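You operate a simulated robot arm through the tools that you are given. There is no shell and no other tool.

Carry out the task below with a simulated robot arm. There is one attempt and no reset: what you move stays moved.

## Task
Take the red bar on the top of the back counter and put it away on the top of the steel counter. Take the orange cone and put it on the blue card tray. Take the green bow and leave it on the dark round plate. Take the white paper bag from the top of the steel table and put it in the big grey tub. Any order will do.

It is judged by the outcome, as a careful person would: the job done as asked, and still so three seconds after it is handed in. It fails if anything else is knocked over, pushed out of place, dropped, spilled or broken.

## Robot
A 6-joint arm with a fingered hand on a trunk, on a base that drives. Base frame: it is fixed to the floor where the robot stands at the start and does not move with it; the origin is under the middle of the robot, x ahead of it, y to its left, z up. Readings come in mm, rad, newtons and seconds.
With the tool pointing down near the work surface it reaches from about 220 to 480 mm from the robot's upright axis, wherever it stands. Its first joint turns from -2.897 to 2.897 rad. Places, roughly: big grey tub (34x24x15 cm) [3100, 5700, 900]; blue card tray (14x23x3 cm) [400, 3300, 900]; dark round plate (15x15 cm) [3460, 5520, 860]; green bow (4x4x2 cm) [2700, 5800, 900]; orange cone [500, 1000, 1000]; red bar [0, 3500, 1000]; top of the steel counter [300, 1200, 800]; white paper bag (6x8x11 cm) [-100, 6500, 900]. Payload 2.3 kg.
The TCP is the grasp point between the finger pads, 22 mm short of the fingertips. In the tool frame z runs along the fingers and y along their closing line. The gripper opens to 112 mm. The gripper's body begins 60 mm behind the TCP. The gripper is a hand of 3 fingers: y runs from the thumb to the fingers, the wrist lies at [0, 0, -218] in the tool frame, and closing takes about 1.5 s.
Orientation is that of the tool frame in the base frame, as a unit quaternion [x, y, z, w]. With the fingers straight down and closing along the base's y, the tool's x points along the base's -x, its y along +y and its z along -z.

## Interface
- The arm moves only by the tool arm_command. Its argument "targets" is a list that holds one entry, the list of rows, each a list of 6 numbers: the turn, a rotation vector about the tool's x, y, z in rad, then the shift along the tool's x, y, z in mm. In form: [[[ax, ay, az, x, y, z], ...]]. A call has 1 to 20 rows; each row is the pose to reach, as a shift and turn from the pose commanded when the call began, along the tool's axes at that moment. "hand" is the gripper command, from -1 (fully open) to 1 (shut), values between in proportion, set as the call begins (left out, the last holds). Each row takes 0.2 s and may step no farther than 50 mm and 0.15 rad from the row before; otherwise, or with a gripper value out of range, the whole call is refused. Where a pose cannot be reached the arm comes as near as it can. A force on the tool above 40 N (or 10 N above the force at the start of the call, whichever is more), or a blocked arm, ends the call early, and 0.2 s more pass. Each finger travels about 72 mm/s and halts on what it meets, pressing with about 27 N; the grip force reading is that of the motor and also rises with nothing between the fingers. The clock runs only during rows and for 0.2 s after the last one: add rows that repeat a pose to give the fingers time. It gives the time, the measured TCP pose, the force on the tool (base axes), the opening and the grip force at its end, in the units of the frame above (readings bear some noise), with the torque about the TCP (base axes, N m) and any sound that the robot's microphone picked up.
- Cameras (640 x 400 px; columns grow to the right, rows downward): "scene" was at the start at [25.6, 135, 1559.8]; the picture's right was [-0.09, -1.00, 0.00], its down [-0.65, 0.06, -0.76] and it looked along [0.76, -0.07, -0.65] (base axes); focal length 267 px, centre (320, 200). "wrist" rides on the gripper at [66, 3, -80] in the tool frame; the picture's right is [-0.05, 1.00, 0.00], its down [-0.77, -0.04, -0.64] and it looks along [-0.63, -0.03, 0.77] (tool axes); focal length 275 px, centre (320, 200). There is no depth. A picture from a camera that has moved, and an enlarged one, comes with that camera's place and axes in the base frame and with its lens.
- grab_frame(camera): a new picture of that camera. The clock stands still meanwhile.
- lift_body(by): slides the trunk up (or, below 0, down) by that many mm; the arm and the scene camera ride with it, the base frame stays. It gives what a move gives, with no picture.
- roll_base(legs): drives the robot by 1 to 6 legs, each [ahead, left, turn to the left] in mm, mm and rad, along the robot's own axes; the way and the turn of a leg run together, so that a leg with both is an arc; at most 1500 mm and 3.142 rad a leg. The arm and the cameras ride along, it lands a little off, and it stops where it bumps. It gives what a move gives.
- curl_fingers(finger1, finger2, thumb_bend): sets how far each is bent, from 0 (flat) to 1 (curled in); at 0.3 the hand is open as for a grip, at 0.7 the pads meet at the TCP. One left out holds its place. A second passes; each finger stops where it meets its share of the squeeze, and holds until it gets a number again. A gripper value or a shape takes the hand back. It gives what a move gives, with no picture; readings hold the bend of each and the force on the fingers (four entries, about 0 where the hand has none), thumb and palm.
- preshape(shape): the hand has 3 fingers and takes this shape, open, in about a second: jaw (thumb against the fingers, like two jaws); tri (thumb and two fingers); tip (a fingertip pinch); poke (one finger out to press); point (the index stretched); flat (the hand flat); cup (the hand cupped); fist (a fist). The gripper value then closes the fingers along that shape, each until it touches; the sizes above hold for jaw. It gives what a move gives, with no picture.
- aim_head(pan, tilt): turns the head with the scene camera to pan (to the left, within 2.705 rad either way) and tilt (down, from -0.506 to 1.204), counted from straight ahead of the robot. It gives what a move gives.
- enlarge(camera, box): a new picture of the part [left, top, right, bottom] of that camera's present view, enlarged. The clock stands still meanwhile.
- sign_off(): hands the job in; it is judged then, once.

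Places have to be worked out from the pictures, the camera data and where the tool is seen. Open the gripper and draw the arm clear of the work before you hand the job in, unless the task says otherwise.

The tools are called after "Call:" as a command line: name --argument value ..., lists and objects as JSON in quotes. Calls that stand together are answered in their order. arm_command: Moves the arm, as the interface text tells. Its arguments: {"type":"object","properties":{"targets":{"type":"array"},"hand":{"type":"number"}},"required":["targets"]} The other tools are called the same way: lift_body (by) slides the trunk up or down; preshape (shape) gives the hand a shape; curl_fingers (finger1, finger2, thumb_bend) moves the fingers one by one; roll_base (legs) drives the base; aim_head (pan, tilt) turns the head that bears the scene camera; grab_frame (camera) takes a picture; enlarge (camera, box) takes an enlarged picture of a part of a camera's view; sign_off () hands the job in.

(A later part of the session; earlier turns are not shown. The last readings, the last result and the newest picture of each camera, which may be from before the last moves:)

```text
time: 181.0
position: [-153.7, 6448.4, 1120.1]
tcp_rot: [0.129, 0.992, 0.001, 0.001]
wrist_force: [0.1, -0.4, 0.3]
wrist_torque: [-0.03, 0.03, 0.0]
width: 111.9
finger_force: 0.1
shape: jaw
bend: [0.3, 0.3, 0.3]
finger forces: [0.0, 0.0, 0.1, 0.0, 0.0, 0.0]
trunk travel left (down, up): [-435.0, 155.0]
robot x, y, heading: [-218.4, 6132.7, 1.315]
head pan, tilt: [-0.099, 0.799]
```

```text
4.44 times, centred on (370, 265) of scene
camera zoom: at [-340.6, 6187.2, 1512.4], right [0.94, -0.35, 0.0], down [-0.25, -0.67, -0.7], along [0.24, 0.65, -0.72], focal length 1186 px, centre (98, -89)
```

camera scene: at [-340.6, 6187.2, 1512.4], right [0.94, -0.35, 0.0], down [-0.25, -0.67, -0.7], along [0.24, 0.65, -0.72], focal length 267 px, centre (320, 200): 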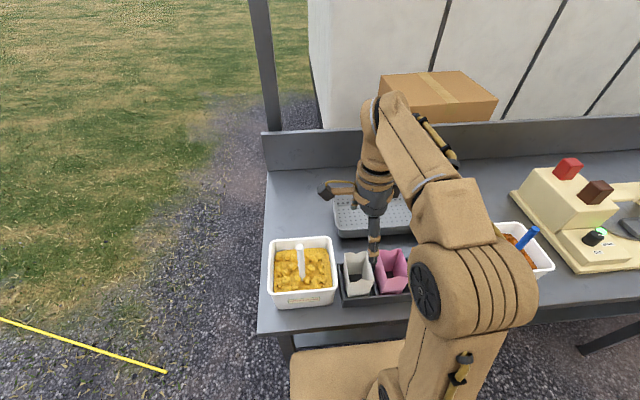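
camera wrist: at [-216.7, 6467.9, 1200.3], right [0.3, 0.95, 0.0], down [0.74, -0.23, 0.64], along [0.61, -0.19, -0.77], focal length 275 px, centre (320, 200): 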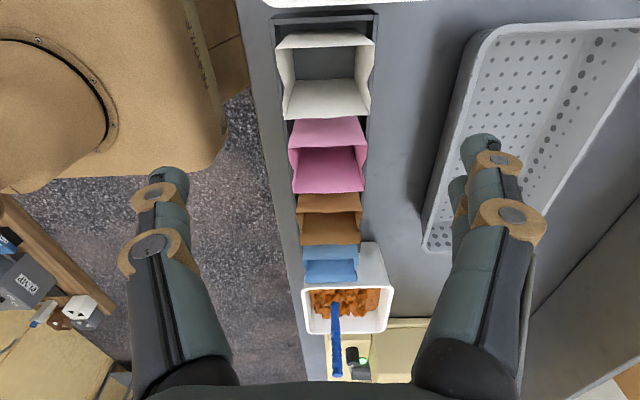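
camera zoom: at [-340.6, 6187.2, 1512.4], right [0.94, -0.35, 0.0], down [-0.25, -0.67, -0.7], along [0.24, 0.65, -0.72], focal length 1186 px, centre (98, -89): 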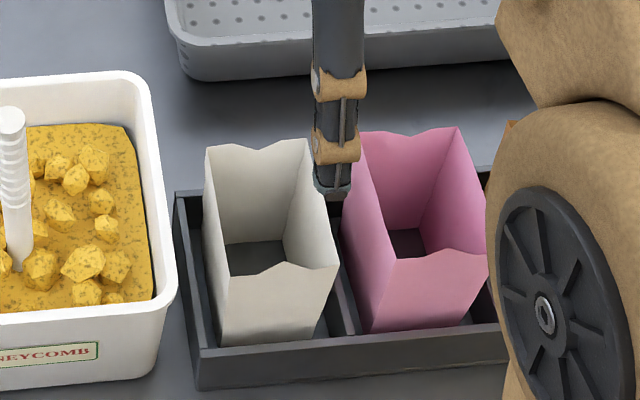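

The hand is within 5 mm of the bag's centre and aligned with it. I descend so that the pads come to mid-upper bag height, then check before closing.

Call:
arm_command --targets '[[[0, 0, 0, -2, 4, 40], [0, 0, 0, -2, 4, 80], [0, 0, 0, -2, 4, 120], [0, 0, 0, -2, 4, 150], [0, 0, 0, -2, 4, 180], [0, 0, 0, -2, 4, 180]]]'

Call:
grab_frame --camera "wrist"

Call:
enlarge --camera "scene" --box '[310, 200, 450, 310]'

```text
time: 182.4
position: [-148.3, 6449.6, 938.6]
tcp_rot: [0.129, 0.992, 0.001, 0.0]
wrist_force: [0.3, 0.6, 4.1]
wrist_torque: [0.05, 0.02, 0.02]
width: 111.6
finger_force: 0.0
shape: jaw
bend: [0.3, 0.3, 0.3]
finger forces: [1.3, 1.4, 0.0, 0.0, 1.8, 0.0]
trunk travel left (down, up): [-435.0, 155.0]
robot x, y, heading: [-215.3, 6133.0, 1.31]
head pan, tilt: [-0.099, 0.799]
```

```text
taken
camera wrist: at [-212.1, 6469.6, 1019.0], right [0.3, 0.95, 0.0], down [0.74, -0.23, 0.64], along [0.61, -0.19, -0.77], focal length 275 px, centre (320, 200)
```

wrist: 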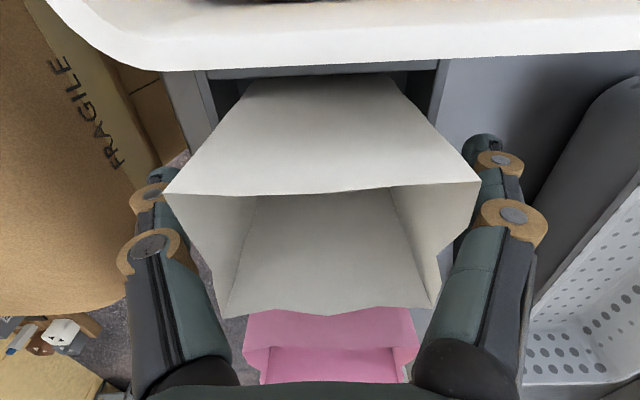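

```text
3.64 times, centred on (380, 255) of scene
camera zoom: at [-340.6, 6186.9, 1512.5], right [0.94, -0.35, 0.0], down [-0.25, -0.67, -0.7], along [0.24, 0.65, -0.72], focal length 970 px, centre (102, 0)
```

zoom: 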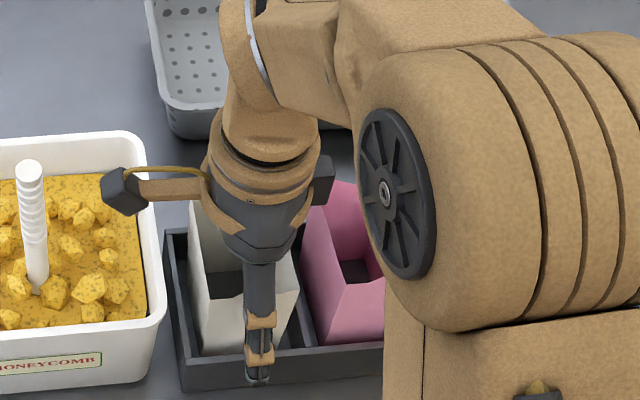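

The fingertips just touch the rack walls (4 N), so I raise 10 mm and then close on the bag.

Call:
arm_command --targets '[[[0, 0, 0, 0, 0, -5], [0, 0, 0, 0, 0, -10], [0, 0, 0, 0, 0, -10]]]'

Call:
arm_command --targets '[[[0, 0, 0, 0, 0, 0], [0, 0, 0, 0, 0, 0], [0, 0, 0, 0, 0, 0]]]' --hand -0.4

Call:
grab_frame --camera "wrist"

```text
time: 183.2
position: [-148.6, 6450.9, 949.1]
tcp_rot: [0.128, 0.992, 0.001, 0.0]
wrist_force: [-0.8, 0.8, 0.5]
wrist_torque: [0.0, 0.0, 0.03]
width: 111.9
finger_force: 0.0
shape: jaw
bend: [0.3, 0.3, 0.3]
finger forces: [0.0, 0.0, 0.0, 0.0, 0.0, 0.1]
trunk travel left (down, up): [-435.0, 155.0]
robot x, y, heading: [-218.1, 6132.7, 1.314]
head pan, tilt: [-0.099, 0.799]
```

```text
time: 184.0
position: [-148.5, 6451.4, 948.7]
tcp_rot: [0.13, 0.992, 0.001, 0.0]
wrist_force: [1.0, 0.2, -0.8]
wrist_torque: [0.0, 0.01, 0.03]
width: 78.6
finger_force: 0.1
shape: jaw
bend: [0.67, 0.67, 0.64]
finger forces: [0.0, 0.0, 0.0, 0.0, 0.0, 0.1]
trunk travel left (down, up): [-435.0, 155.0]
robot x, y, heading: [-217.2, 6131.6, 1.321]
head pan, tilt: [-0.099, 0.799]
```

```text
taken
camera wrist: at [-211.7, 6471.0, 1029.6], right [0.3, 0.95, 0.0], down [0.74, -0.23, 0.64], along [0.61, -0.19, -0.77], focal length 275 px, centre (320, 200)
```

wrist: 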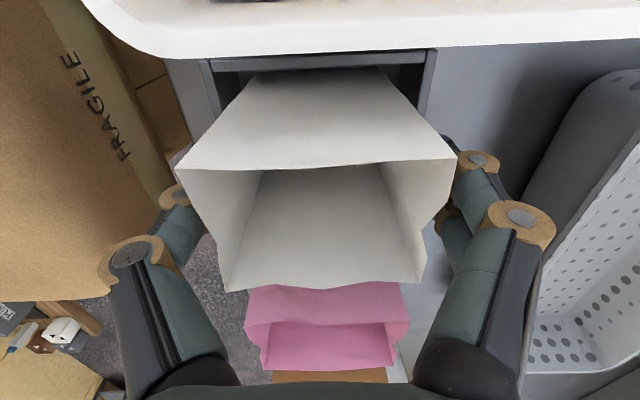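

Clear of the rack with no contact yet at 79 mm opening. I close to grip the bag.

Call:
arm_command --targets '[[[0, 0, 0, 0, 0, 0], [0, 0, 0, 0, 0, 0], [0, 0, 0, 0, 0, 0], [0, 0, 0, 0, 0, 0], [0, 0, 0, 0, 0, 0]]]' --hand 0.4

Call:
grab_frame --camera "wrist"

```text
time: 185.2
position: [-146.0, 6450.8, 949.5]
tcp_rot: [0.13, 0.992, 0.002, 0.0]
wrist_force: [-0.6, -0.3, 0.3]
wrist_torque: [-0.01, -0.03, -0.01]
width: 69.5
finger_force: 27.1
shape: jaw
bend: [0.71, 0.71, 0.71]
finger forces: [12.0, 12.0, 0.0, 0.1, 24.3, 0.0]
trunk travel left (down, up): [-435.0, 155.0]
robot x, y, heading: [-218.6, 6127.0, 1.311]
head pan, tilt: [-0.099, 0.799]
```

```text
taken
camera wrist: at [-211.7, 6471.0, 1029.6], right [0.3, 0.95, 0.0], down [0.74, -0.23, 0.64], along [0.61, -0.19, -0.77], focal length 275 px, centre (320, 200)
```

wrist: 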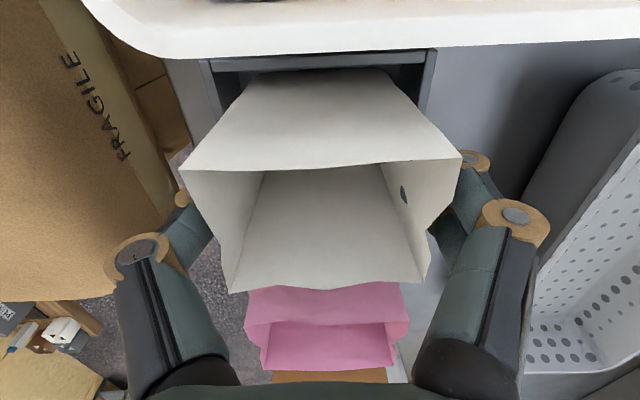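

The bag is held at 69.5 mm and 27 N. I lift straight up in modest steps.

Call:
arm_command --targets '[[[0, 0, 0, 0, 0, -20], [0, 0, 0, 0, 0, -50], [0, 0, 0, 0, 0, -80], [0, 0, 0, 0, 0, -115], [0, 0, 0, 0, 0, -150], [0, 0, 0, 0, 0, -185], [0, 0, 0, 0, 0, -220], [0, 0, 0, 0, 0, -220]]]'

Call:
grab_frame --camera "wrist"

Call:
grab_frame --camera "scene"

```text
time: 187.0
position: [-147.9, 6450.9, 1169.8]
tcp_rot: [0.128, 0.992, 0.002, 0.0]
wrist_force: [0.2, 0.5, -0.6]
wrist_torque: [0.0, -0.03, -0.02]
width: 69.2
finger_force: 27.5
shape: jaw
bend: [0.71, 0.71, 0.71]
finger forces: [12.2, 12.2, 0.0, 0.0, 24.5, 0.1]
trunk travel left (down, up): [-435.0, 155.0]
robot x, y, heading: [-218.7, 6131.7, 1.317]
head pan, tilt: [-0.099, 0.799]
```

```text
taken
camera wrist: at [-210.8, 6470.4, 1249.5], right [0.3, 0.95, 0.0], down [0.74, -0.23, 0.64], along [0.61, -0.19, -0.77], focal length 275 px, centre (320, 200)
```

wrist: 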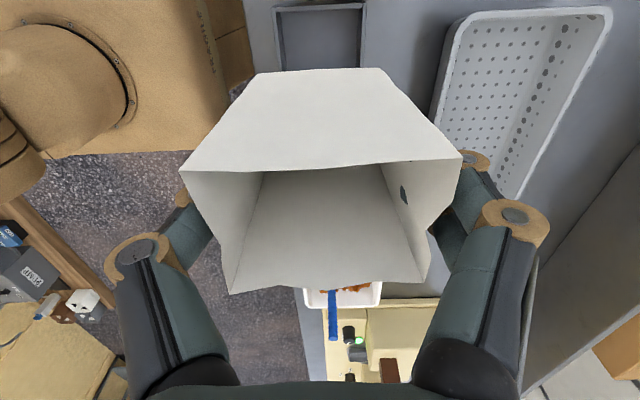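

```text
taken
camera scene: at [-340.5, 6187.0, 1512.4], right [0.94, -0.35, 0.0], down [-0.25, -0.67, -0.7], along [0.24, 0.65, -0.72], focal length 267 px, centre (320, 200)
```

scene: 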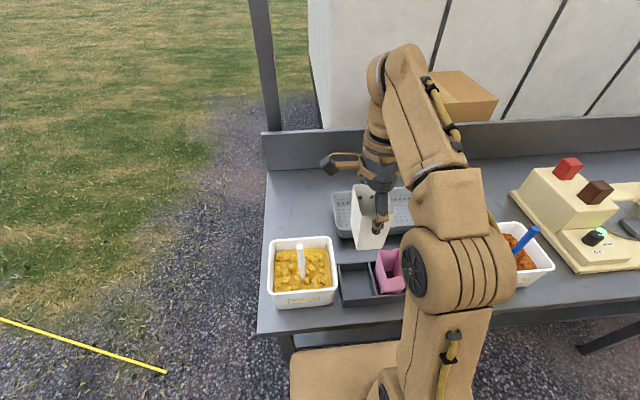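

The bag is out of the rack and the other bags are undisturbed. I back off 260 mm and drive right along the table to the big grey tub.

Call:
roll_base --legs '[[-260, 0, 0], [0, -1500, 0], [0, -1500, 0], [0, -330, 0]]'

Call:
grab_frame --camera "wrist"

Call:
grab_frame --camera "scene"

```text
time: 204.7
position: [3003.2, 5416.9, 1168.9]
tcp_rot: [0.111, 0.994, 0.001, 0.001]
wrist_force: [0.0, -0.7, -0.2]
wrist_torque: [0.0, 0.02, 0.01]
width: 69.5
finger_force: 26.5
shape: jaw
bend: [0.71, 0.71, 0.71]
finger forces: [12.2, 12.2, 0.0, 0.1, 24.4, 0.1]
trunk travel left (down, up): [-435.0, 155.0]
robot x, y, heading: [2939.2, 5097.0, 1.349]
head pan, tilt: [-0.099, 0.799]
```

```text
taken
camera wrist: at [2938.1, 5434.5, 1249.4], right [0.27, 0.96, 0.0], down [0.74, -0.21, 0.64], along [0.61, -0.17, -0.77], focal length 275 px, centre (320, 200)
```

wrist: 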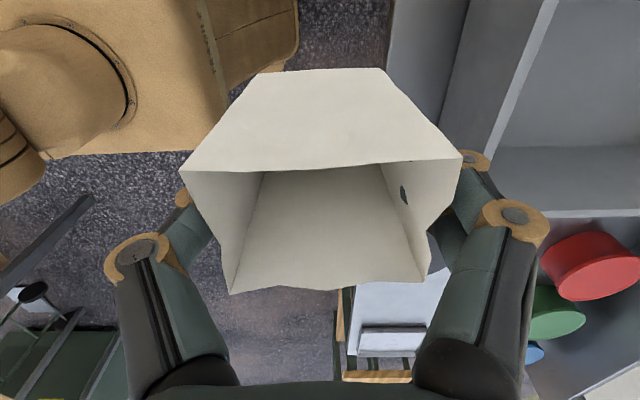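

```text
taken
camera scene: at [2818.9, 5146.5, 1512.5], right [0.95, -0.32, 0.0], down [-0.23, -0.68, -0.7], along [0.22, 0.66, -0.72], focal length 267 px, centre (320, 200)
```

scene: 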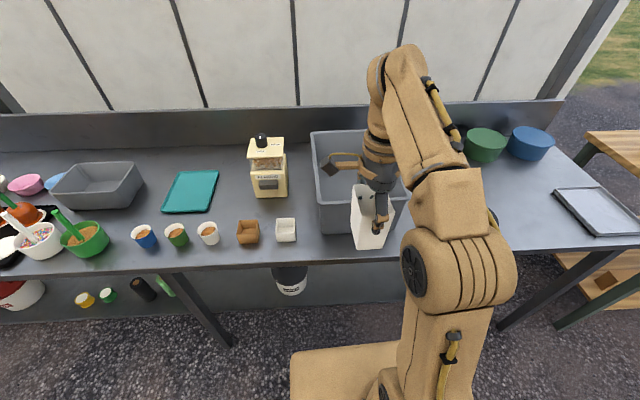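

The tub centre works out at about (3125, 5704), with its long side fore-and-aft. I square up and drive in so the bag comes over the tub.

Call:
roll_base --legs '[[0, 0, -0.046], [0, -26, 0], [170, 0, 0]]'

Call:
grab_frame --camera "wrist"

Call:
grab_frame --camera "scene"

```text
time: 206.9
position: [3085.9, 5571.1, 1168.1]
tcp_rot: [0.133, 0.991, -0.001, 0.001]
wrist_force: [0.9, -0.9, 0.0]
wrist_torque: [0.0, 0.03, 0.0]
width: 69.2
finger_force: 26.8
shape: jaw
bend: [0.71, 0.71, 0.71]
finger forces: [12.2, 12.1, 0.1, 0.0, 24.4, 0.0]
trunk travel left (down, up): [-435.0, 155.0]
robot x, y, heading: [3009.6, 5250.4, 1.3]
head pan, tilt: [-0.099, 0.799]
```

```text
taken
camera wrist: at [3022.6, 5592.1, 1249.1], right [0.31, 0.95, 0.0], down [0.73, -0.24, 0.64], along [0.6, -0.2, -0.77], focal length 275 px, centre (320, 200)
```

wrist: 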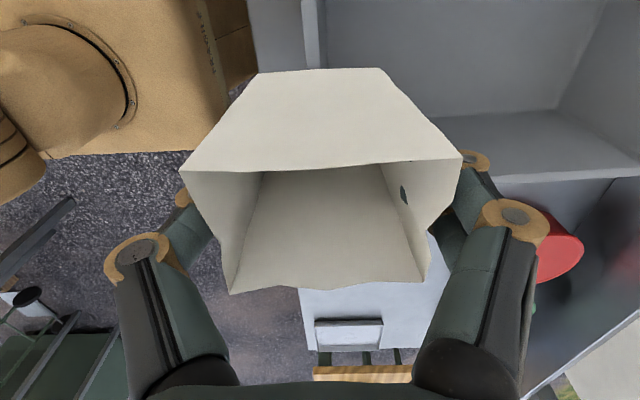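

```text
taken
camera scene: at [2890.3, 5310.1, 1512.4], right [0.93, -0.36, 0.0], down [-0.26, -0.67, -0.7], along [0.25, 0.65, -0.72], focal length 267 px, centre (320, 200)
```

scene: 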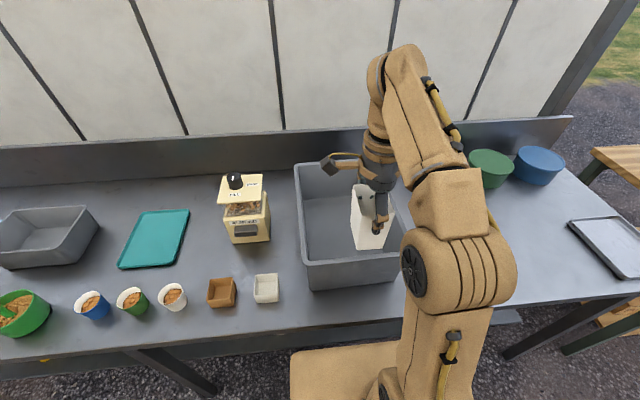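

The bag is just over the front rim. I drive 50 mm closer, then shift the bag to about 135 mm inside the tub.

Call:
roll_base --legs '[[50, 0, 0]]'

Call:
arm_command --targets '[[[0, 0, 0, 7, 30, 0], [0, 0, 0, 15, 60, 0], [0, 0, 0, 15, 75, 0], [0, 0, 0, 15, 75, 0]]]'

Call:
grab_frame --camera "wrist"

Call:
grab_frame --camera "scene"

```text
time: 207.9
position: [3100.7, 5622.3, 1168.1]
tcp_rot: [0.133, 0.991, 0.001, -0.001]
wrist_force: [0.0, 1.6, -0.1]
wrist_torque: [-0.03, 0.0, -0.03]
width: 69.7
finger_force: 26.6
shape: jaw
bend: [0.71, 0.71, 0.71]
finger forces: [12.2, 12.1, 0.0, 0.1, 24.3, 0.0]
trunk travel left (down, up): [-435.0, 155.0]
robot x, y, heading: [3026.4, 5301.9, 1.306]
head pan, tilt: [-0.099, 0.799]
```

```text
time: 208.9
position: [3102.3, 5681.7, 1159.0]
tcp_rot: [0.133, 0.991, 0.001, 0.0]
wrist_force: [-0.2, -0.2, -0.6]
wrist_torque: [0.0, -0.02, 0.0]
width: 69.3
finger_force: 26.9
shape: jaw
bend: [0.71, 0.71, 0.71]
finger forces: [12.2, 12.2, 0.0, 0.1, 24.4, 0.0]
out of reach, approached as far as the arm can: row 2, 3, 4
trunk travel left (down, up): [-435.0, 155.0]
robot x, y, heading: [3024.2, 5305.8, 1.306]
head pan, tilt: [-0.099, 0.799]
```

```text
taken
camera wrist: at [3037.9, 5702.8, 1237.9], right [0.31, 0.95, 0.0], down [0.73, -0.24, 0.64], along [0.61, -0.19, -0.77], focal length 275 px, centre (320, 200)
```

wrist: 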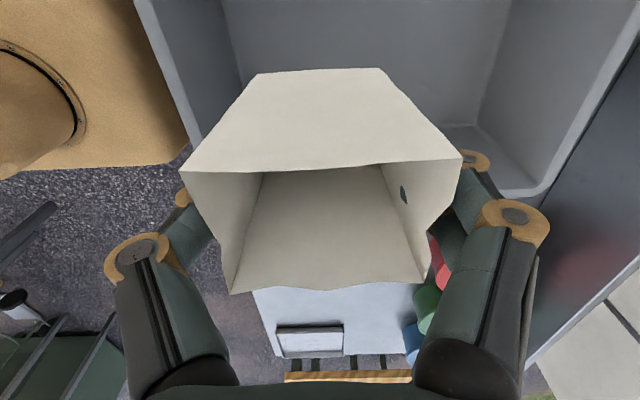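

```text
taken
camera scene: at [2903.5, 5358.3, 1512.4], right [0.93, -0.36, 0.0], down [-0.26, -0.67, -0.7], along [0.25, 0.65, -0.72], focal length 267 px, centre (320, 200)
```

scene: 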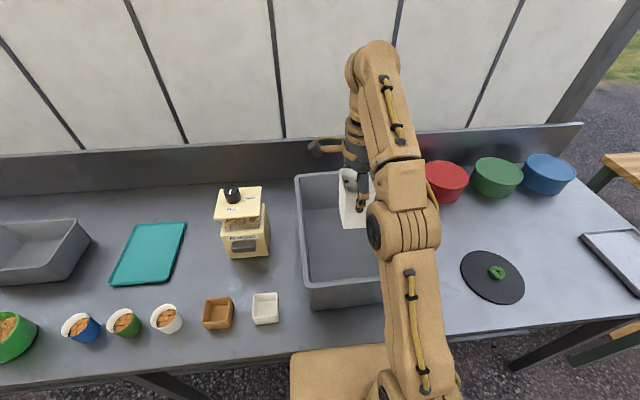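

The bag is over the tub's interior, 125 mm in from the front rim and centred sideways. I lower it towards the floor of the tub.

Call:
arm_command --targets '[[[0, 0, 0, 0, 0, 40], [0, 0, 0, 0, 5, 80], [0, 0, 0, 0, 10, 120], [0, 0, 0, 0, 10, 150], [0, 0, 0, 0, 10, 175], [0, 0, 0, 0, 10, 190], [0, 0, 0, 0, 10, 190]]]'

Call:
grab_frame --camera "wrist"

Call:
grab_frame --camera "scene"

```text
time: 210.5
position: [3105.7, 5694.4, 967.5]
tcp_rot: [0.133, 0.991, 0.001, 0.001]
wrist_force: [0.4, 0.5, -0.8]
wrist_torque: [-0.02, 0.01, 0.01]
width: 69.2
finger_force: 27.2
shape: jaw
bend: [0.71, 0.71, 0.71]
finger forces: [12.1, 12.2, 0.0, 0.0, 24.2, 0.0]
trunk travel left (down, up): [-435.0, 155.0]
robot x, y, heading: [3024.2, 5302.2, 1.3]
head pan, tilt: [-0.099, 0.799]
```

```text
taken
camera wrist: at [3040.5, 5714.1, 1049.2], right [0.31, 0.95, 0.0], down [0.73, -0.24, 0.64], along [0.61, -0.2, -0.77], focal length 275 px, centre (320, 200)
```

wrist: 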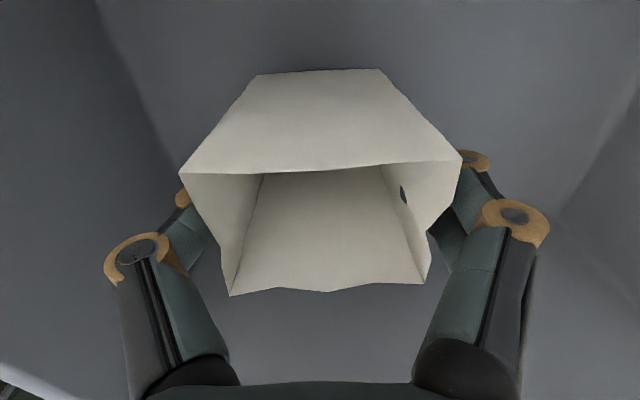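

```text
taken
camera scene: at [2903.5, 5358.2, 1512.4], right [0.93, -0.36, 0.0], down [-0.26, -0.67, -0.7], along [0.25, 0.65, -0.72], focal length 267 px, centre (320, 200)
```

scene: 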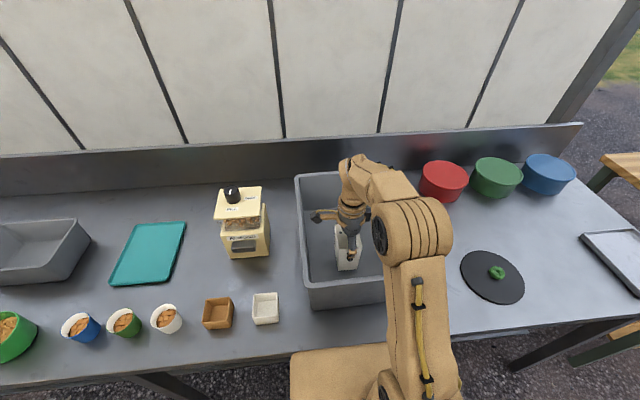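

The bag is inside the tub and nearly on its floor. I lower in small steps until it touches.

Call:
arm_command --targets '[[[0, 0, 0, 0, 0, 4], [0, 0, 0, 0, 0, 8], [0, 0, 0, 0, 0, 11], [0, 0, 0, 0, 0, 14], [0, 0, 0, 0, 0, 17], [0, 0, 0, 0, 0, 19], [0, 0, 0, 0, 0, 19]]]'

```text
time: 212.1
position: [3104.6, 5693.3, 949.8]
tcp_rot: [0.133, 0.991, 0.002, 0.0]
wrist_force: [0.7, 0.0, 10.3]
wrist_torque: [0.28, -0.05, 0.03]
width: 68.7
finger_force: 27.0
shape: jaw
bend: [0.71, 0.71, 0.71]
finger forces: [12.8, 12.9, 0.0, 0.1, 26.1, 0.1]
trunk travel left (down, up): [-435.0, 155.0]
robot x, y, heading: [3026.7, 5304.4, 1.303]
head pan, tilt: [-0.099, 0.799]
```

The bag stands on the tub floor, with 10 N of contact. I open the hand and rise straight out.

Call:
arm_command --targets '[[[0, 0, 0, 0, 0, 0], [0, 0, 0, 0, 0, 0], [0, 0, 0, 0, 0, 0], [0, 0, 0, 0, 0, 0], [0, 0, 0, 0, 0, 0], [0, 0, 0, 0, 0, 0]]]' --hand -0.75

Call:
arm_command --targets '[[[0, 0, 0, 0, 0, -20], [0, 0, 0, 0, 0, -60], [0, 0, 0, 0, 0, -100], [0, 0, 0, 0, 0, -140], [0, 0, 0, 0, -20, -180], [0, 0, 0, 0, -50, -210], [0, 0, 0, 0, -90, -220], [0, 0, 0, 0, -130, -220]]]'

Call:
grab_frame --camera "wrist"

Call:
grab_frame --camera "scene"

```text
time: 213.5
position: [3105.2, 5693.1, 948.9]
tcp_rot: [0.134, 0.991, 0.001, 0.001]
wrist_force: [-0.2, 0.3, 0.1]
wrist_torque: [-0.01, 0.05, 0.0]
width: 97.6
finger_force: 0.0
shape: jaw
bend: [0.51, 0.51, 0.47]
finger forces: [0.0, 0.1, 0.0, 0.0, 0.0, 0.1]
trunk travel left (down, up): [-435.0, 155.0]
robot x, y, heading: [3027.2, 5301.5, 1.303]
head pan, tilt: [-0.099, 0.799]
```

```text
time: 215.3
position: [3071.7, 5564.6, 1171.7]
tcp_rot: [0.133, 0.991, 0.001, 0.0]
wrist_force: [-0.4, -0.2, -0.8]
wrist_torque: [0.01, 0.01, -0.01]
width: 97.9
finger_force: 0.0
shape: jaw
bend: [0.51, 0.51, 0.47]
finger forces: [0.1, 0.0, 0.0, 0.1, 0.0, 0.0]
trunk travel left (down, up): [-435.0, 155.0]
robot x, y, heading: [3023.8, 5305.9, 1.304]
head pan, tilt: [-0.099, 0.799]
```

```text
taken
camera wrist: at [3008.1, 5585.1, 1251.4], right [0.31, 0.95, 0.0], down [0.73, -0.24, 0.64], along [0.61, -0.19, -0.77], focal length 275 px, centre (320, 200)
```

wrist: 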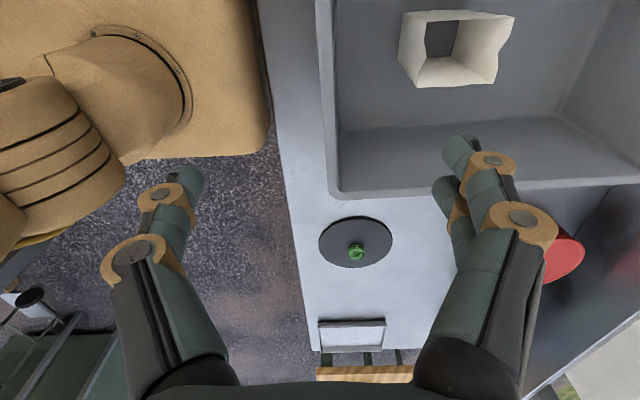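

```text
taken
camera scene: at [2903.3, 5357.0, 1512.4], right [0.93, -0.36, 0.0], down [-0.26, -0.67, -0.7], along [0.25, 0.65, -0.72], focal length 267 px, centre (320, 200)
```

scene: 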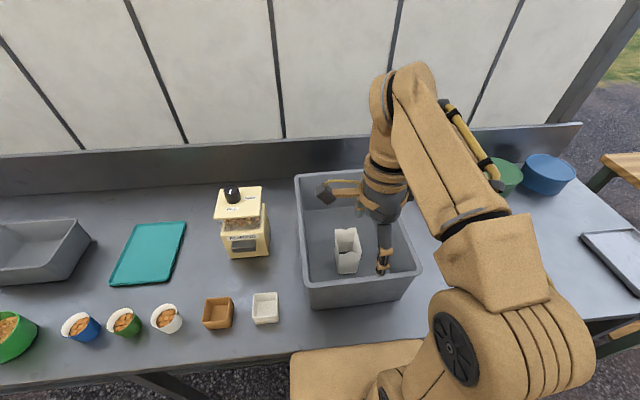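

The bag stands upright in the tub and the bow is still on the plate. Now I head for the inside of the stall: I back off and drive left behind the stall to find its door on the left side.

Call:
roll_base --legs '[[-450, 0, 0], [0, 1500, 0], [0, 1500, 0], [-150, 1000, 0]]'

Call:
aim_head --pan 1.9 --tilt 0.3

Call:
grab_frame --camera "scene"

```text
time: 236.9
position: [-966.4, 6012.7, 1171.1]
tcp_rot: [0.125, 0.992, 0.002, 0.0]
wrist_force: [-0.5, 0.3, 0.5]
wrist_torque: [0.02, -0.02, -0.01]
width: 98.0
finger_force: 0.1
shape: jaw
bend: [0.51, 0.51, 0.47]
finger forces: [0.1, 0.1, 0.1, 0.0, 0.0, 0.0]
trunk travel left (down, up): [-435.0, 155.0]
robot x, y, heading: [-1006.9, 5747.0, 1.321]
head pan, tilt: [-0.099, 0.799]
```

```text
time: 238.9
position: [-966.5, 6011.8, 1172.0]
tcp_rot: [0.125, 0.992, 0.0, 0.0]
wrist_force: [0.6, -0.8, 0.2]
wrist_torque: [-0.01, -0.02, 0.02]
width: 97.7
finger_force: 0.0
shape: jaw
bend: [0.51, 0.51, 0.47]
finger forces: [0.1, 0.1, 0.0, 0.0, 0.1, 0.1]
trunk travel left (down, up): [-435.0, 155.0]
robot x, y, heading: [-1010.2, 5747.3, 1.322]
head pan, tilt: [1.901, 0.3]
```

```text
taken
camera scene: at [-1252.5, 5718.6, 1556.7], right [-0.08, 1.0, 0.0], down [0.29, 0.02, -0.96], along [-0.95, -0.08, -0.3], focal length 267 px, centre (320, 200)
```

scene: 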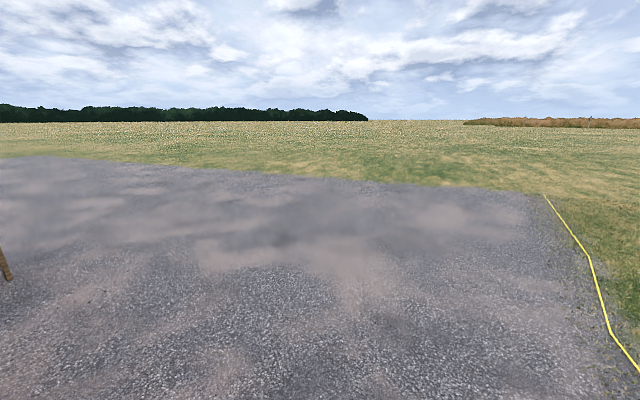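

Call:
aim_head --pan 2.6 --tilt 0.3

Call:
grab_frame --camera "scene"

```text
time: 239.9
position: [-967.1, 6013.4, 1171.5]
tcp_rot: [0.125, 0.992, 0.001, 0.0]
wrist_force: [0.2, -0.1, -1.1]
wrist_torque: [-0.01, 0.02, -0.01]
width: 97.9
finger_force: 0.0
shape: jaw
bend: [0.51, 0.51, 0.47]
finger forces: [0.1, 0.0, 0.1, 0.0, 0.0, 0.0]
trunk travel left (down, up): [-435.0, 155.0]
robot x, y, heading: [-1010.8, 5745.9, 1.317]
head pan, tilt: [2.601, 0.3]
```

```text
taken
camera scene: at [-1226.0, 5660.4, 1556.7], right [-0.7, 0.71, 0.0], down [0.21, 0.21, -0.96], along [-0.68, -0.67, -0.3], focal length 267 px, centre (320, 200)
```

scene: 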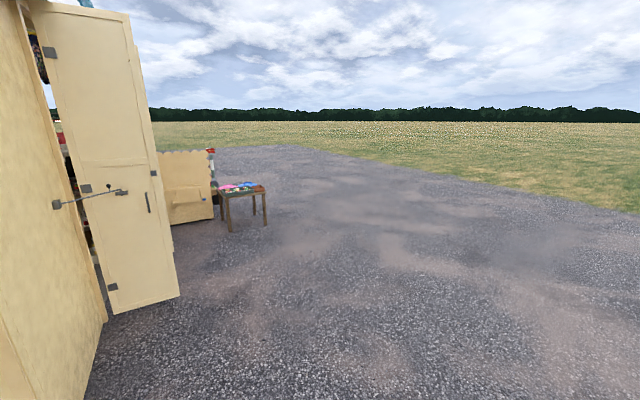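

The stall door stands open on the left side, hinged at about (-1324, 3190), with the opening just south of the leaf. I drive round to stand outside the doorway and turn to face in.

Call:
roll_base --legs '[[-630, 1067, 0], [-1150, -245, 0], [-1150, -245, 0], [0, 0, -1.588]]'

Call:
aim_head --pan 0.0 --tilt 0.4

Call:
grab_frame --camera "scene"

```text
time: 261.3
position: [-2085.9, 2986.7, 1171.1]
tcp_rot: [0.801, 0.599, 0.001, 0.0]
wrist_force: [-0.2, 0.1, 0.0]
wrist_torque: [-0.02, -0.01, -0.02]
width: 98.0
finger_force: 0.0
shape: jaw
bend: [0.51, 0.51, 0.47]
finger forces: [0.1, 0.0, 0.0, 0.0, 0.1, 0.0]
trunk travel left (down, up): [-435.0, 155.0]
robot x, y, heading: [-2349.8, 3039.7, -0.287]
head pan, tilt: [2.601, 0.3]
```

```text
time: 263.6
position: [-2085.7, 2986.7, 1171.5]
tcp_rot: [0.801, 0.599, 0.0, 0.001]
wrist_force: [0.9, -0.6, 0.0]
wrist_torque: [-0.02, 0.01, -0.04]
width: 97.8
finger_force: 0.0
shape: jaw
bend: [0.51, 0.51, 0.47]
finger forces: [0.0, 0.0, 0.1, 0.0, 0.0, 0.0]
trunk travel left (down, up): [-435.0, 155.0]
robot x, y, heading: [-2346.3, 3039.5, -0.281]
head pan, tilt: [0.0, 0.4]
```

```text
taken
camera scene: at [-2276.0, 3167.0, 1547.5], right [-0.28, -0.96, 0.0], down [-0.37, 0.11, -0.92], along [0.88, -0.26, -0.39], focal length 267 px, centre (320, 200)
```

scene: 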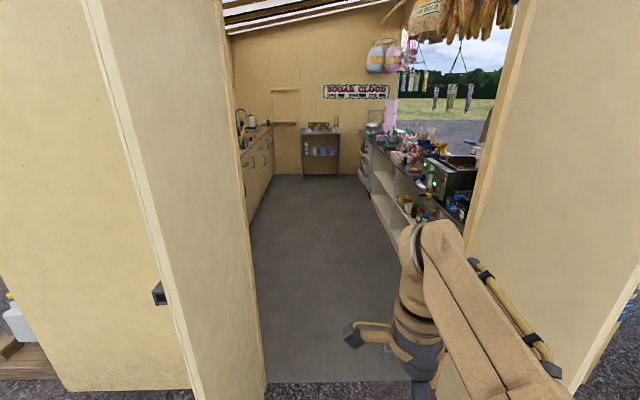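

The doorway is about 940 mm wide and the aisle floor is clear. I drive straight in and turn to face the back counter.

Call:
roll_base --legs '[[1200, 0, 0], [1050, 0, 0]]'

Call:
grab_frame --camera "scene"

```text
time: 274.6
position: [76.3, 2403.2, 1170.4]
tcp_rot: [0.794, 0.608, 0.001, 0.001]
wrist_force: [0.2, 0.5, 0.2]
wrist_torque: [-0.01, -0.05, 0.02]
width: 98.1
finger_force: 0.0
shape: jaw
bend: [0.51, 0.51, 0.47]
finger forces: [0.0, 0.0, 0.0, 0.0, 0.0, 0.0]
trunk travel left (down, up): [-435.0, 155.0]
robot x, y, heading: [-188.9, 2451.1, -0.268]
head pan, tilt: [0.0, 0.4]
```

```text
taken
camera scene: at [-118.6, 2579.4, 1547.5], right [-0.26, -0.97, 0.0], down [-0.38, 0.1, -0.92], along [0.89, -0.24, -0.39], focal length 267 px, centre (320, 200)
```

scene: 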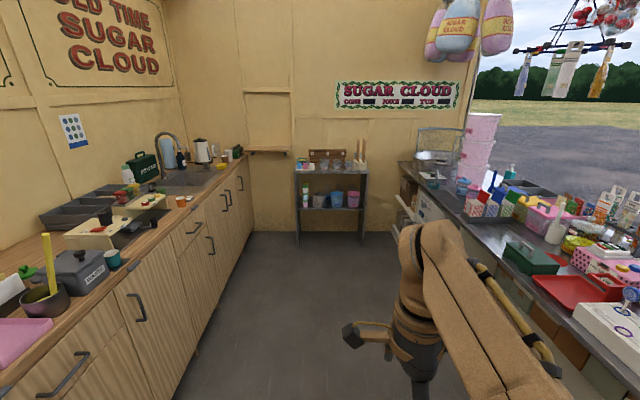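

I'm inside the aisle. I look at the back counter on my left and the front counter on my right.

Call:
aim_head --pan 1.3 --tilt 0.6

Call:
grab_frame --camera "scene"

Call:
aim_head --pan -1.0 --tilt 0.6

Call:
grab_frame --camera "scene"

```text
time: 276.1
position: [75.7, 2403.8, 1171.3]
tcp_rot: [0.794, 0.607, 0.0, 0.001]
wrist_force: [-0.1, 0.2, 0.6]
wrist_torque: [-0.03, -0.02, 0.02]
width: 97.7
finger_force: 0.0
shape: jaw
bend: [0.51, 0.51, 0.47]
finger forces: [0.0, 0.0, 0.0, 0.0, 0.0, 0.0]
trunk travel left (down, up): [-435.0, 155.0]
robot x, y, heading: [-188.6, 2450.6, -0.269]
head pan, tilt: [1.3, 0.6]
```

```text
taken
camera scene: at [-163.2, 2679.7, 1529.3], right [0.86, -0.51, 0.0], down [-0.29, -0.49, -0.83], along [0.42, 0.71, -0.56], focal length 267 px, centre (320, 200)
```

scene: 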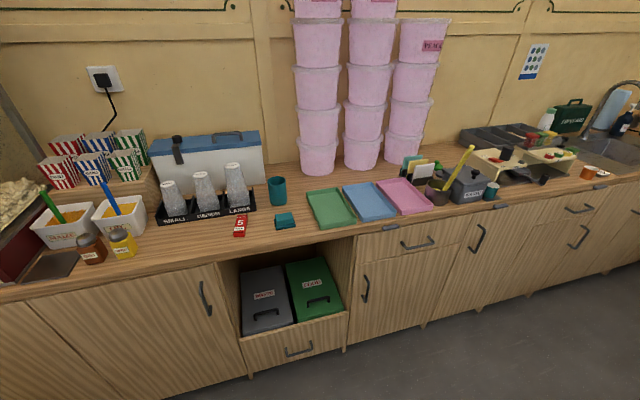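

```text
time: 278.2
position: [75.2, 2403.6, 1170.4]
tcp_rot: [0.794, 0.608, 0.0, 0.001]
wrist_force: [0.0, -0.3, -0.3]
wrist_torque: [-0.03, -0.04, 0.0]
width: 97.8
finger_force: 0.2
shape: jaw
bend: [0.51, 0.51, 0.47]
finger forces: [0.0, 0.1, 0.1, 0.1, 0.0, 0.1]
trunk travel left (down, up): [-435.0, 155.0]
robot x, y, heading: [-191.1, 2448.1, -0.263]
head pan, tilt: [-1.0, 0.6]
```

```text
taken
camera scene: at [-181.6, 2519.5, 1529.3], right [-0.95, -0.3, 0.0], down [-0.17, 0.54, -0.83], along [0.25, -0.79, -0.56], focal length 267 px, centre (320, 200)
```

scene: 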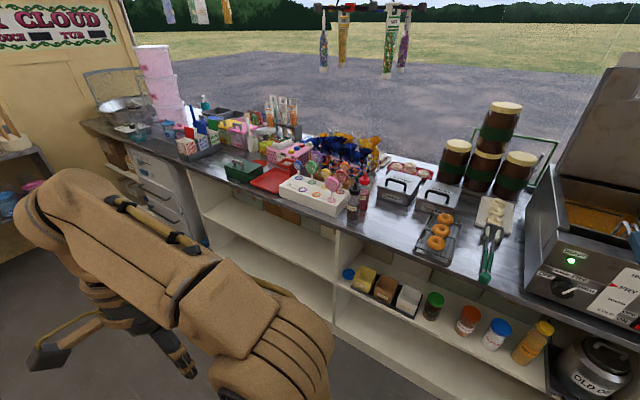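

The blue tray lies at about (434, 3310) and the red bar at about (-45, 3419). I enlarge the front counter from the inside to study the two orange cones.

Call:
enlarge --camera "scene" --box '[210, 85, 350, 175]'

Call:
enlarge --camera "scene" --box '[250, 85, 310, 145]'

```text
4.44 times, centred on (280, 130) of scene
camera zoom: at [-181.6, 2519.5, 1529.3], right [-0.95, -0.3, 0.0], down [-0.17, 0.54, -0.83], along [0.25, -0.79, -0.56], focal length 1186 px, centre (498, 511)
```

zoom: 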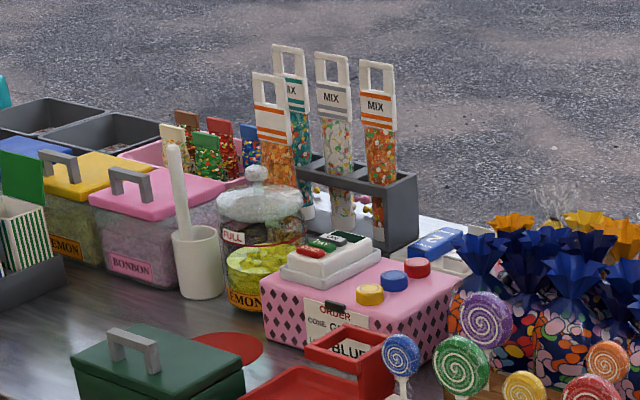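

```text
6.67 times, centred on (280, 115) of scene
camera zoom: at [-181.6, 2519.5, 1529.3], right [-0.95, -0.3, 0.0], down [-0.17, 0.54, -0.83], along [0.25, -0.79, -0.56], focal length 1778 px, centre (587, 767)
```

zoom: 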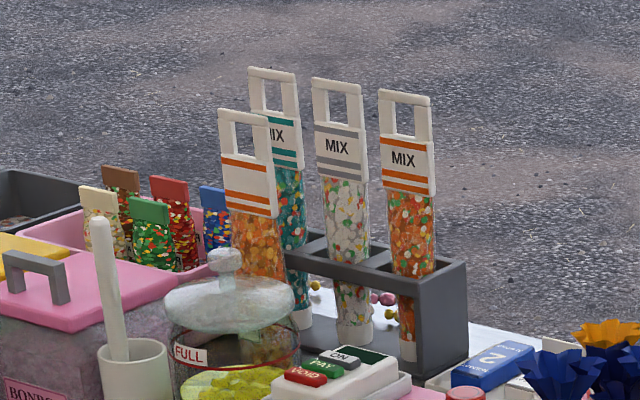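

The cones in the holder carry "MIX" labels, while the free-standing one behind the jar has a blank label. I look at the red bar closely to see how target items are made.

Call:
aim_head --pan 1.3 --tilt 0.7

Call:
enlarge --camera "scene" --box '[200, 160, 320, 235]'

Call:
enlarge --camera "scene" --box '[300, 130, 460, 230]'

Call:
aim_head --pan -0.7 --tilt 0.6

Call:
enlarge --camera "scene" --box '[320, 70, 440, 150]'

```text
time: 280.4
position: [76.0, 2404.0, 1170.6]
tcp_rot: [0.794, 0.607, 0.001, 0.001]
wrist_force: [-0.2, 0.6, -1.0]
wrist_torque: [0.03, -0.01, 0.0]
width: 97.9
finger_force: 0.1
shape: jaw
bend: [0.51, 0.51, 0.47]
finger forces: [0.1, 0.1, 0.0, 0.0, 0.1, 0.1]
trunk travel left (down, up): [-435.0, 155.0]
robot x, y, heading: [-187.8, 2454.0, -0.267]
head pan, tilt: [1.3, 0.7]
```

```text
5.33 times, centred on (260, 198) of scene
camera zoom: at [-164.9, 2676.8, 1520.6], right [0.86, -0.51, 0.0], down [-0.33, -0.55, -0.76], along [0.39, 0.66, -0.64], focal length 1423 px, centre (640, 213)
```

zoom: 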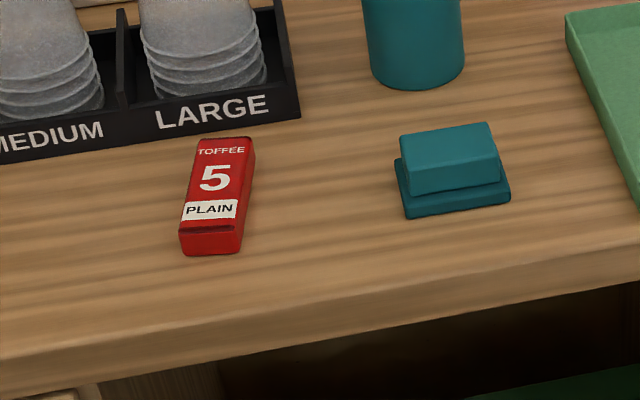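

```text
4.00 times, centred on (380, 180) of scene
camera zoom: at [-164.9, 2676.8, 1520.6], right [0.86, -0.51, 0.0], down [-0.33, -0.55, -0.76], along [0.39, 0.66, -0.64], focal length 1067 px, centre (80, 280)
```

zoom: 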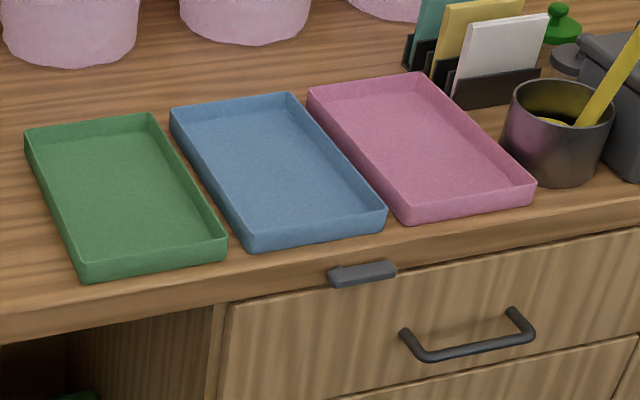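

```text
time: 282.3
position: [75.8, 2402.6, 1171.8]
tcp_rot: [0.794, 0.608, 0.0, 0.001]
wrist_force: [0.6, 0.3, -0.6]
wrist_torque: [0.01, 0.01, 0.0]
width: 98.2
finger_force: 0.1
shape: jaw
bend: [0.51, 0.51, 0.47]
finger forces: [0.0, 0.1, 0.0, 0.0, 0.0, 0.0]
trunk travel left (down, up): [-435.0, 155.0]
robot x, y, heading: [-190.0, 2451.2, -0.268]
head pan, tilt: [-0.7, 0.6]
```

```text
5.00 times, centred on (380, 110) of scene
camera zoom: at [-157.9, 2531.1, 1529.3], right [-0.82, -0.57, 0.0], down [-0.32, 0.46, -0.83], along [0.47, -0.68, -0.56], focal length 1334 px, centre (20, 650)
```

zoom: 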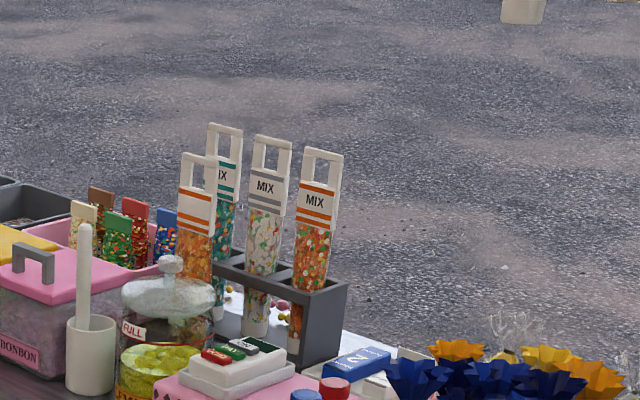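

The red bar reads "TOFFEE 5 PLAIN" and lies at about (-38, 3429). I do it now: I raise the trunk 80 mm, turn to face the back counter and approach, staying off its edge.

Call:
lift_body --by 80

Call:
roll_base --legs '[[0, 0, 1.571], [430, 100, 0]]'

Call:
aim_head --pan -0.1 --tilt 0.8

Call:
grab_frame --camera "scene"

Call:
grab_frame --camera "wrist"

```text
time: 283.5
position: [76.8, 2402.8, 1250.6]
tcp_rot: [0.795, 0.607, 0.0, 0.001]
wrist_force: [-1.0, -0.5, -0.5]
wrist_torque: [-0.01, 0.02, 0.01]
width: 97.9
finger_force: 0.0
shape: jaw
bend: [0.51, 0.51, 0.47]
finger forces: [0.0, 0.0, 0.0, 0.0, 0.1, 0.1]
trunk travel left (down, up): [-515.0, 75.0]
robot x, y, heading: [-189.4, 2448.3, -0.262]
head pan, tilt: [-0.7, 0.6]
```

```text
time: 289.9
position: [-106.9, 3153.4, 1250.8]
tcp_rot: [0.148, 0.989, 0.001, 0.001]
wrist_force: [-0.3, -1.2, 0.2]
wrist_torque: [0.01, -0.02, 0.0]
width: 97.9
finger_force: 0.0
shape: jaw
bend: [0.51, 0.51, 0.47]
finger forces: [0.1, 0.1, 0.0, 0.0, 0.0, 0.0]
trunk travel left (down, up): [-515.0, 75.0]
robot x, y, heading: [-160.7, 2889.1, 1.272]
head pan, tilt: [-0.7, 0.6]
```

```text
time: 290.9
position: [-107.1, 3153.7, 1252.0]
tcp_rot: [0.149, 0.989, 0.001, 0.0]
wrist_force: [0.1, -0.9, -0.1]
wrist_torque: [-0.02, -0.02, 0.03]
width: 98.0
finger_force: 0.1
shape: jaw
bend: [0.51, 0.51, 0.47]
finger forces: [0.1, 0.1, 0.0, 0.0, 0.1, 0.1]
trunk travel left (down, up): [-515.0, 75.0]
robot x, y, heading: [-161.0, 2890.4, 1.273]
head pan, tilt: [-0.099, 0.799]
```

```text
taken
camera scene: at [-281.4, 2949.9, 1592.4], right [0.92, -0.39, 0.0], down [-0.28, -0.66, -0.7], along [0.27, 0.64, -0.72], focal length 267 px, centre (320, 200)
```

scene: 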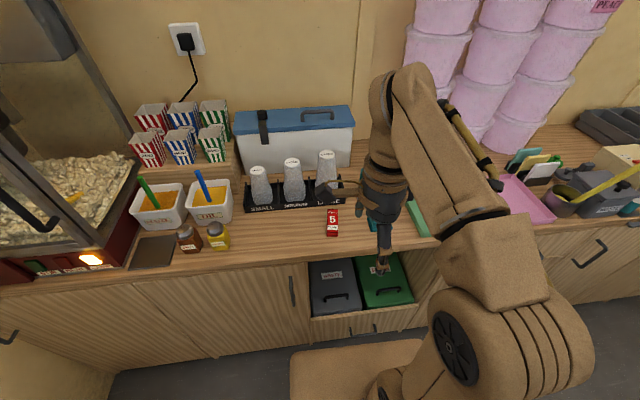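

```text
taken
camera wrist: at [-169.8, 3174.9, 1331.1], right [0.34, 0.94, 0.0], down [0.73, -0.26, 0.64], along [0.6, -0.21, -0.77], focal length 275 px, centre (320, 200)
```

wrist: 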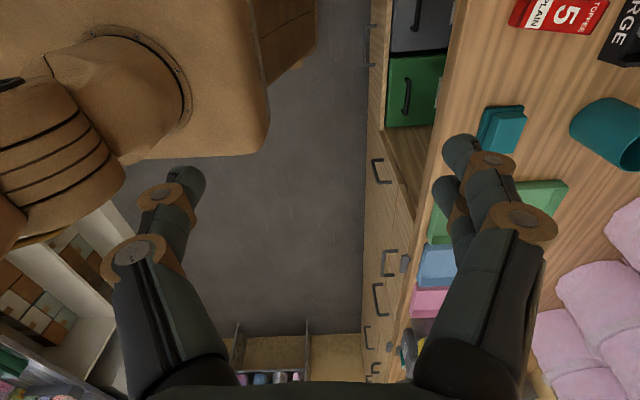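

Both cameras agree the bar is at (-41, 3423) with its top at about 945, lying fore-and-aft. I turn the hand back 90° so it closes across the bar's width, then drive 190 mm closer.

Call:
arm_command --targets '[[[0, 0, -0.15, 0, 0, 0], [0, 0, -0.3, 0, 0, 0], [0, 0, -0.45, 0, 0, 0], [0, 0, -0.6, 0, 0, 0], [0, 0, -0.75, 0, 0, 0], [0, 0, -0.9, 0, 0, 0], [0, 0, -1.05, 0, 0, 0], [0, 0, -1.2, 0, 0, 0], [0, 0, -1.35, 0, 0, 0], [0, 0, -1.5, 0, 0, 0], [0, 0, -1.57, 0, 0, 0]]]' --hand -0.3

Call:
roll_base --legs '[[0, 0, 0.03], [190, 0, 0]]'

Call:
grab_frame --camera "wrist"

Call:
grab_frame --camera "scene"

```text
time: 293.3
position: [-107.9, 3153.6, 1251.6]
tcp_rot: [-0.595, 0.804, 0.001, 0.0]
wrist_force: [0.1, -0.2, -0.2]
wrist_torque: [-0.01, 0.0, -0.05]
width: 73.5
finger_force: 0.1
shape: jaw
bend: [0.7, 0.7, 0.67]
finger forces: [0.0, 0.0, 0.0, 0.1, 0.0, 0.0]
trunk travel left (down, up): [-515.0, 75.0]
robot x, y, heading: [-166.7, 2889.7, 1.272]
head pan, tilt: [-0.099, 0.799]
```

```text
time: 295.2
position: [-67.2, 3333.8, 1251.4]
tcp_rot: [-0.607, 0.795, 0.001, 0.0]
wrist_force: [-0.1, 0.0, -0.3]
wrist_torque: [-0.01, 0.01, 0.01]
width: 73.2
finger_force: 0.0
shape: jaw
bend: [0.7, 0.7, 0.67]
finger forces: [0.0, 0.0, 0.0, 0.0, 0.1, 0.0]
trunk travel left (down, up): [-515.0, 75.0]
robot x, y, heading: [-111.6, 3071.5, 1.305]
head pan, tilt: [-0.099, 0.799]
```

```text
taken
camera wrist: at [-87.1, 3270.6, 1331.4], right [-0.95, 0.31, 0.0], down [0.24, 0.73, 0.64], along [0.2, 0.61, -0.77], focal length 275 px, centre (320, 200)
```

wrist: 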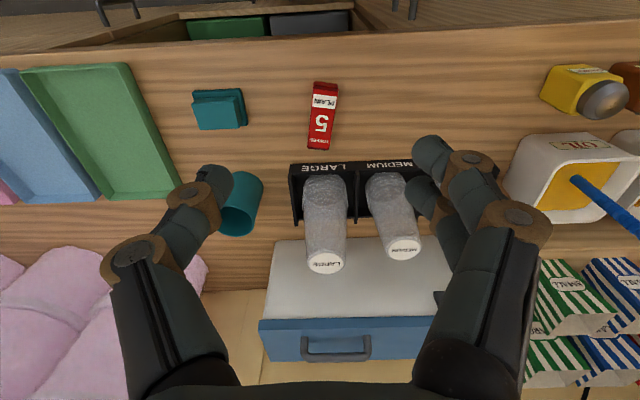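

```text
taken
camera scene: at [-234.3, 3125.6, 1592.4], right [0.93, -0.36, 0.0], down [-0.26, -0.67, -0.7], along [0.25, 0.65, -0.72], focal length 267 px, centre (320, 200)
```

scene: 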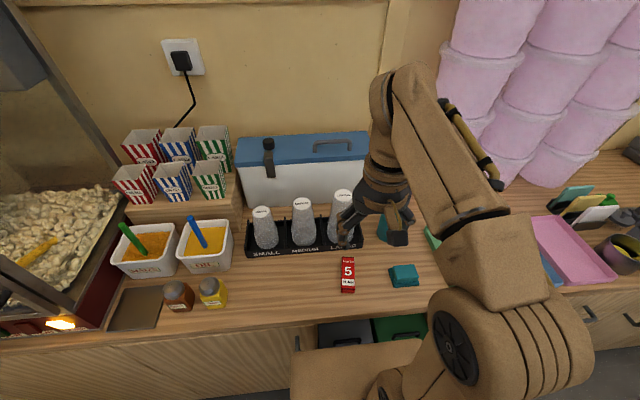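

The bar centres at (-40, 3428), about 100 mm long and turned about 0.15 rad from my heading. I move above it, turn the hand to match and descend to 1000 for a check.

Call:
arm_command --targets '[[[0, 0, 0.075, -45, 0, 0], [0, 0, 0.15, -89, 0, 0], [0, 0, 0.15, -89, 0, 45], [0, 0, 0.15, -89, 0, 90], [0, 0, 0.15, -89, 0, 135], [0, 0, 0.15, -89, 0, 180], [0, 0, 0.15, -89, 0, 225], [0, 0, 0.15, -89, 0, 250], [0, 0, 0.15, -89, 0, 250]]]' --hand -0.3

Call:
grab_frame --camera "wrist"

```text
time: 297.2
position: [-42.7, 3419.2, 1002.5]
tcp_rot: [-0.545, 0.839, 0.0, 0.001]
wrist_force: [-0.9, -0.1, 0.4]
wrist_torque: [0.0, -0.01, 0.02]
width: 73.0
finger_force: 0.1
shape: jaw
bend: [0.7, 0.7, 0.67]
finger forces: [0.0, 0.1, 0.0, 0.0, 0.0, 0.0]
trunk travel left (down, up): [-515.0, 75.0]
robot x, y, heading: [-110.4, 3071.0, 1.308]
head pan, tilt: [-0.099, 0.799]
```

```text
taken
camera wrist: at [-73.1, 3359.7, 1082.2], right [-0.89, 0.45, 0.0], down [0.35, 0.69, 0.64], along [0.29, 0.57, -0.77], focal length 275 px, centre (320, 200)
```

wrist: 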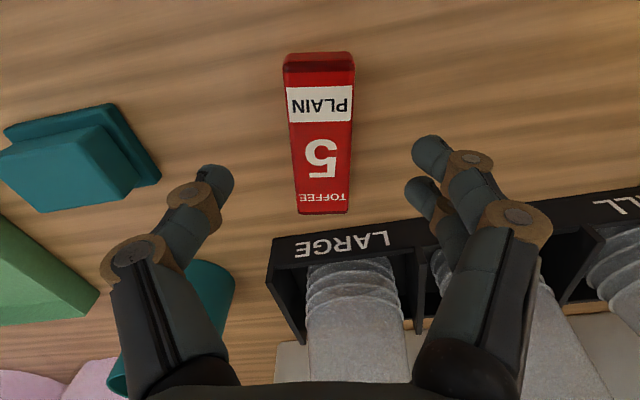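

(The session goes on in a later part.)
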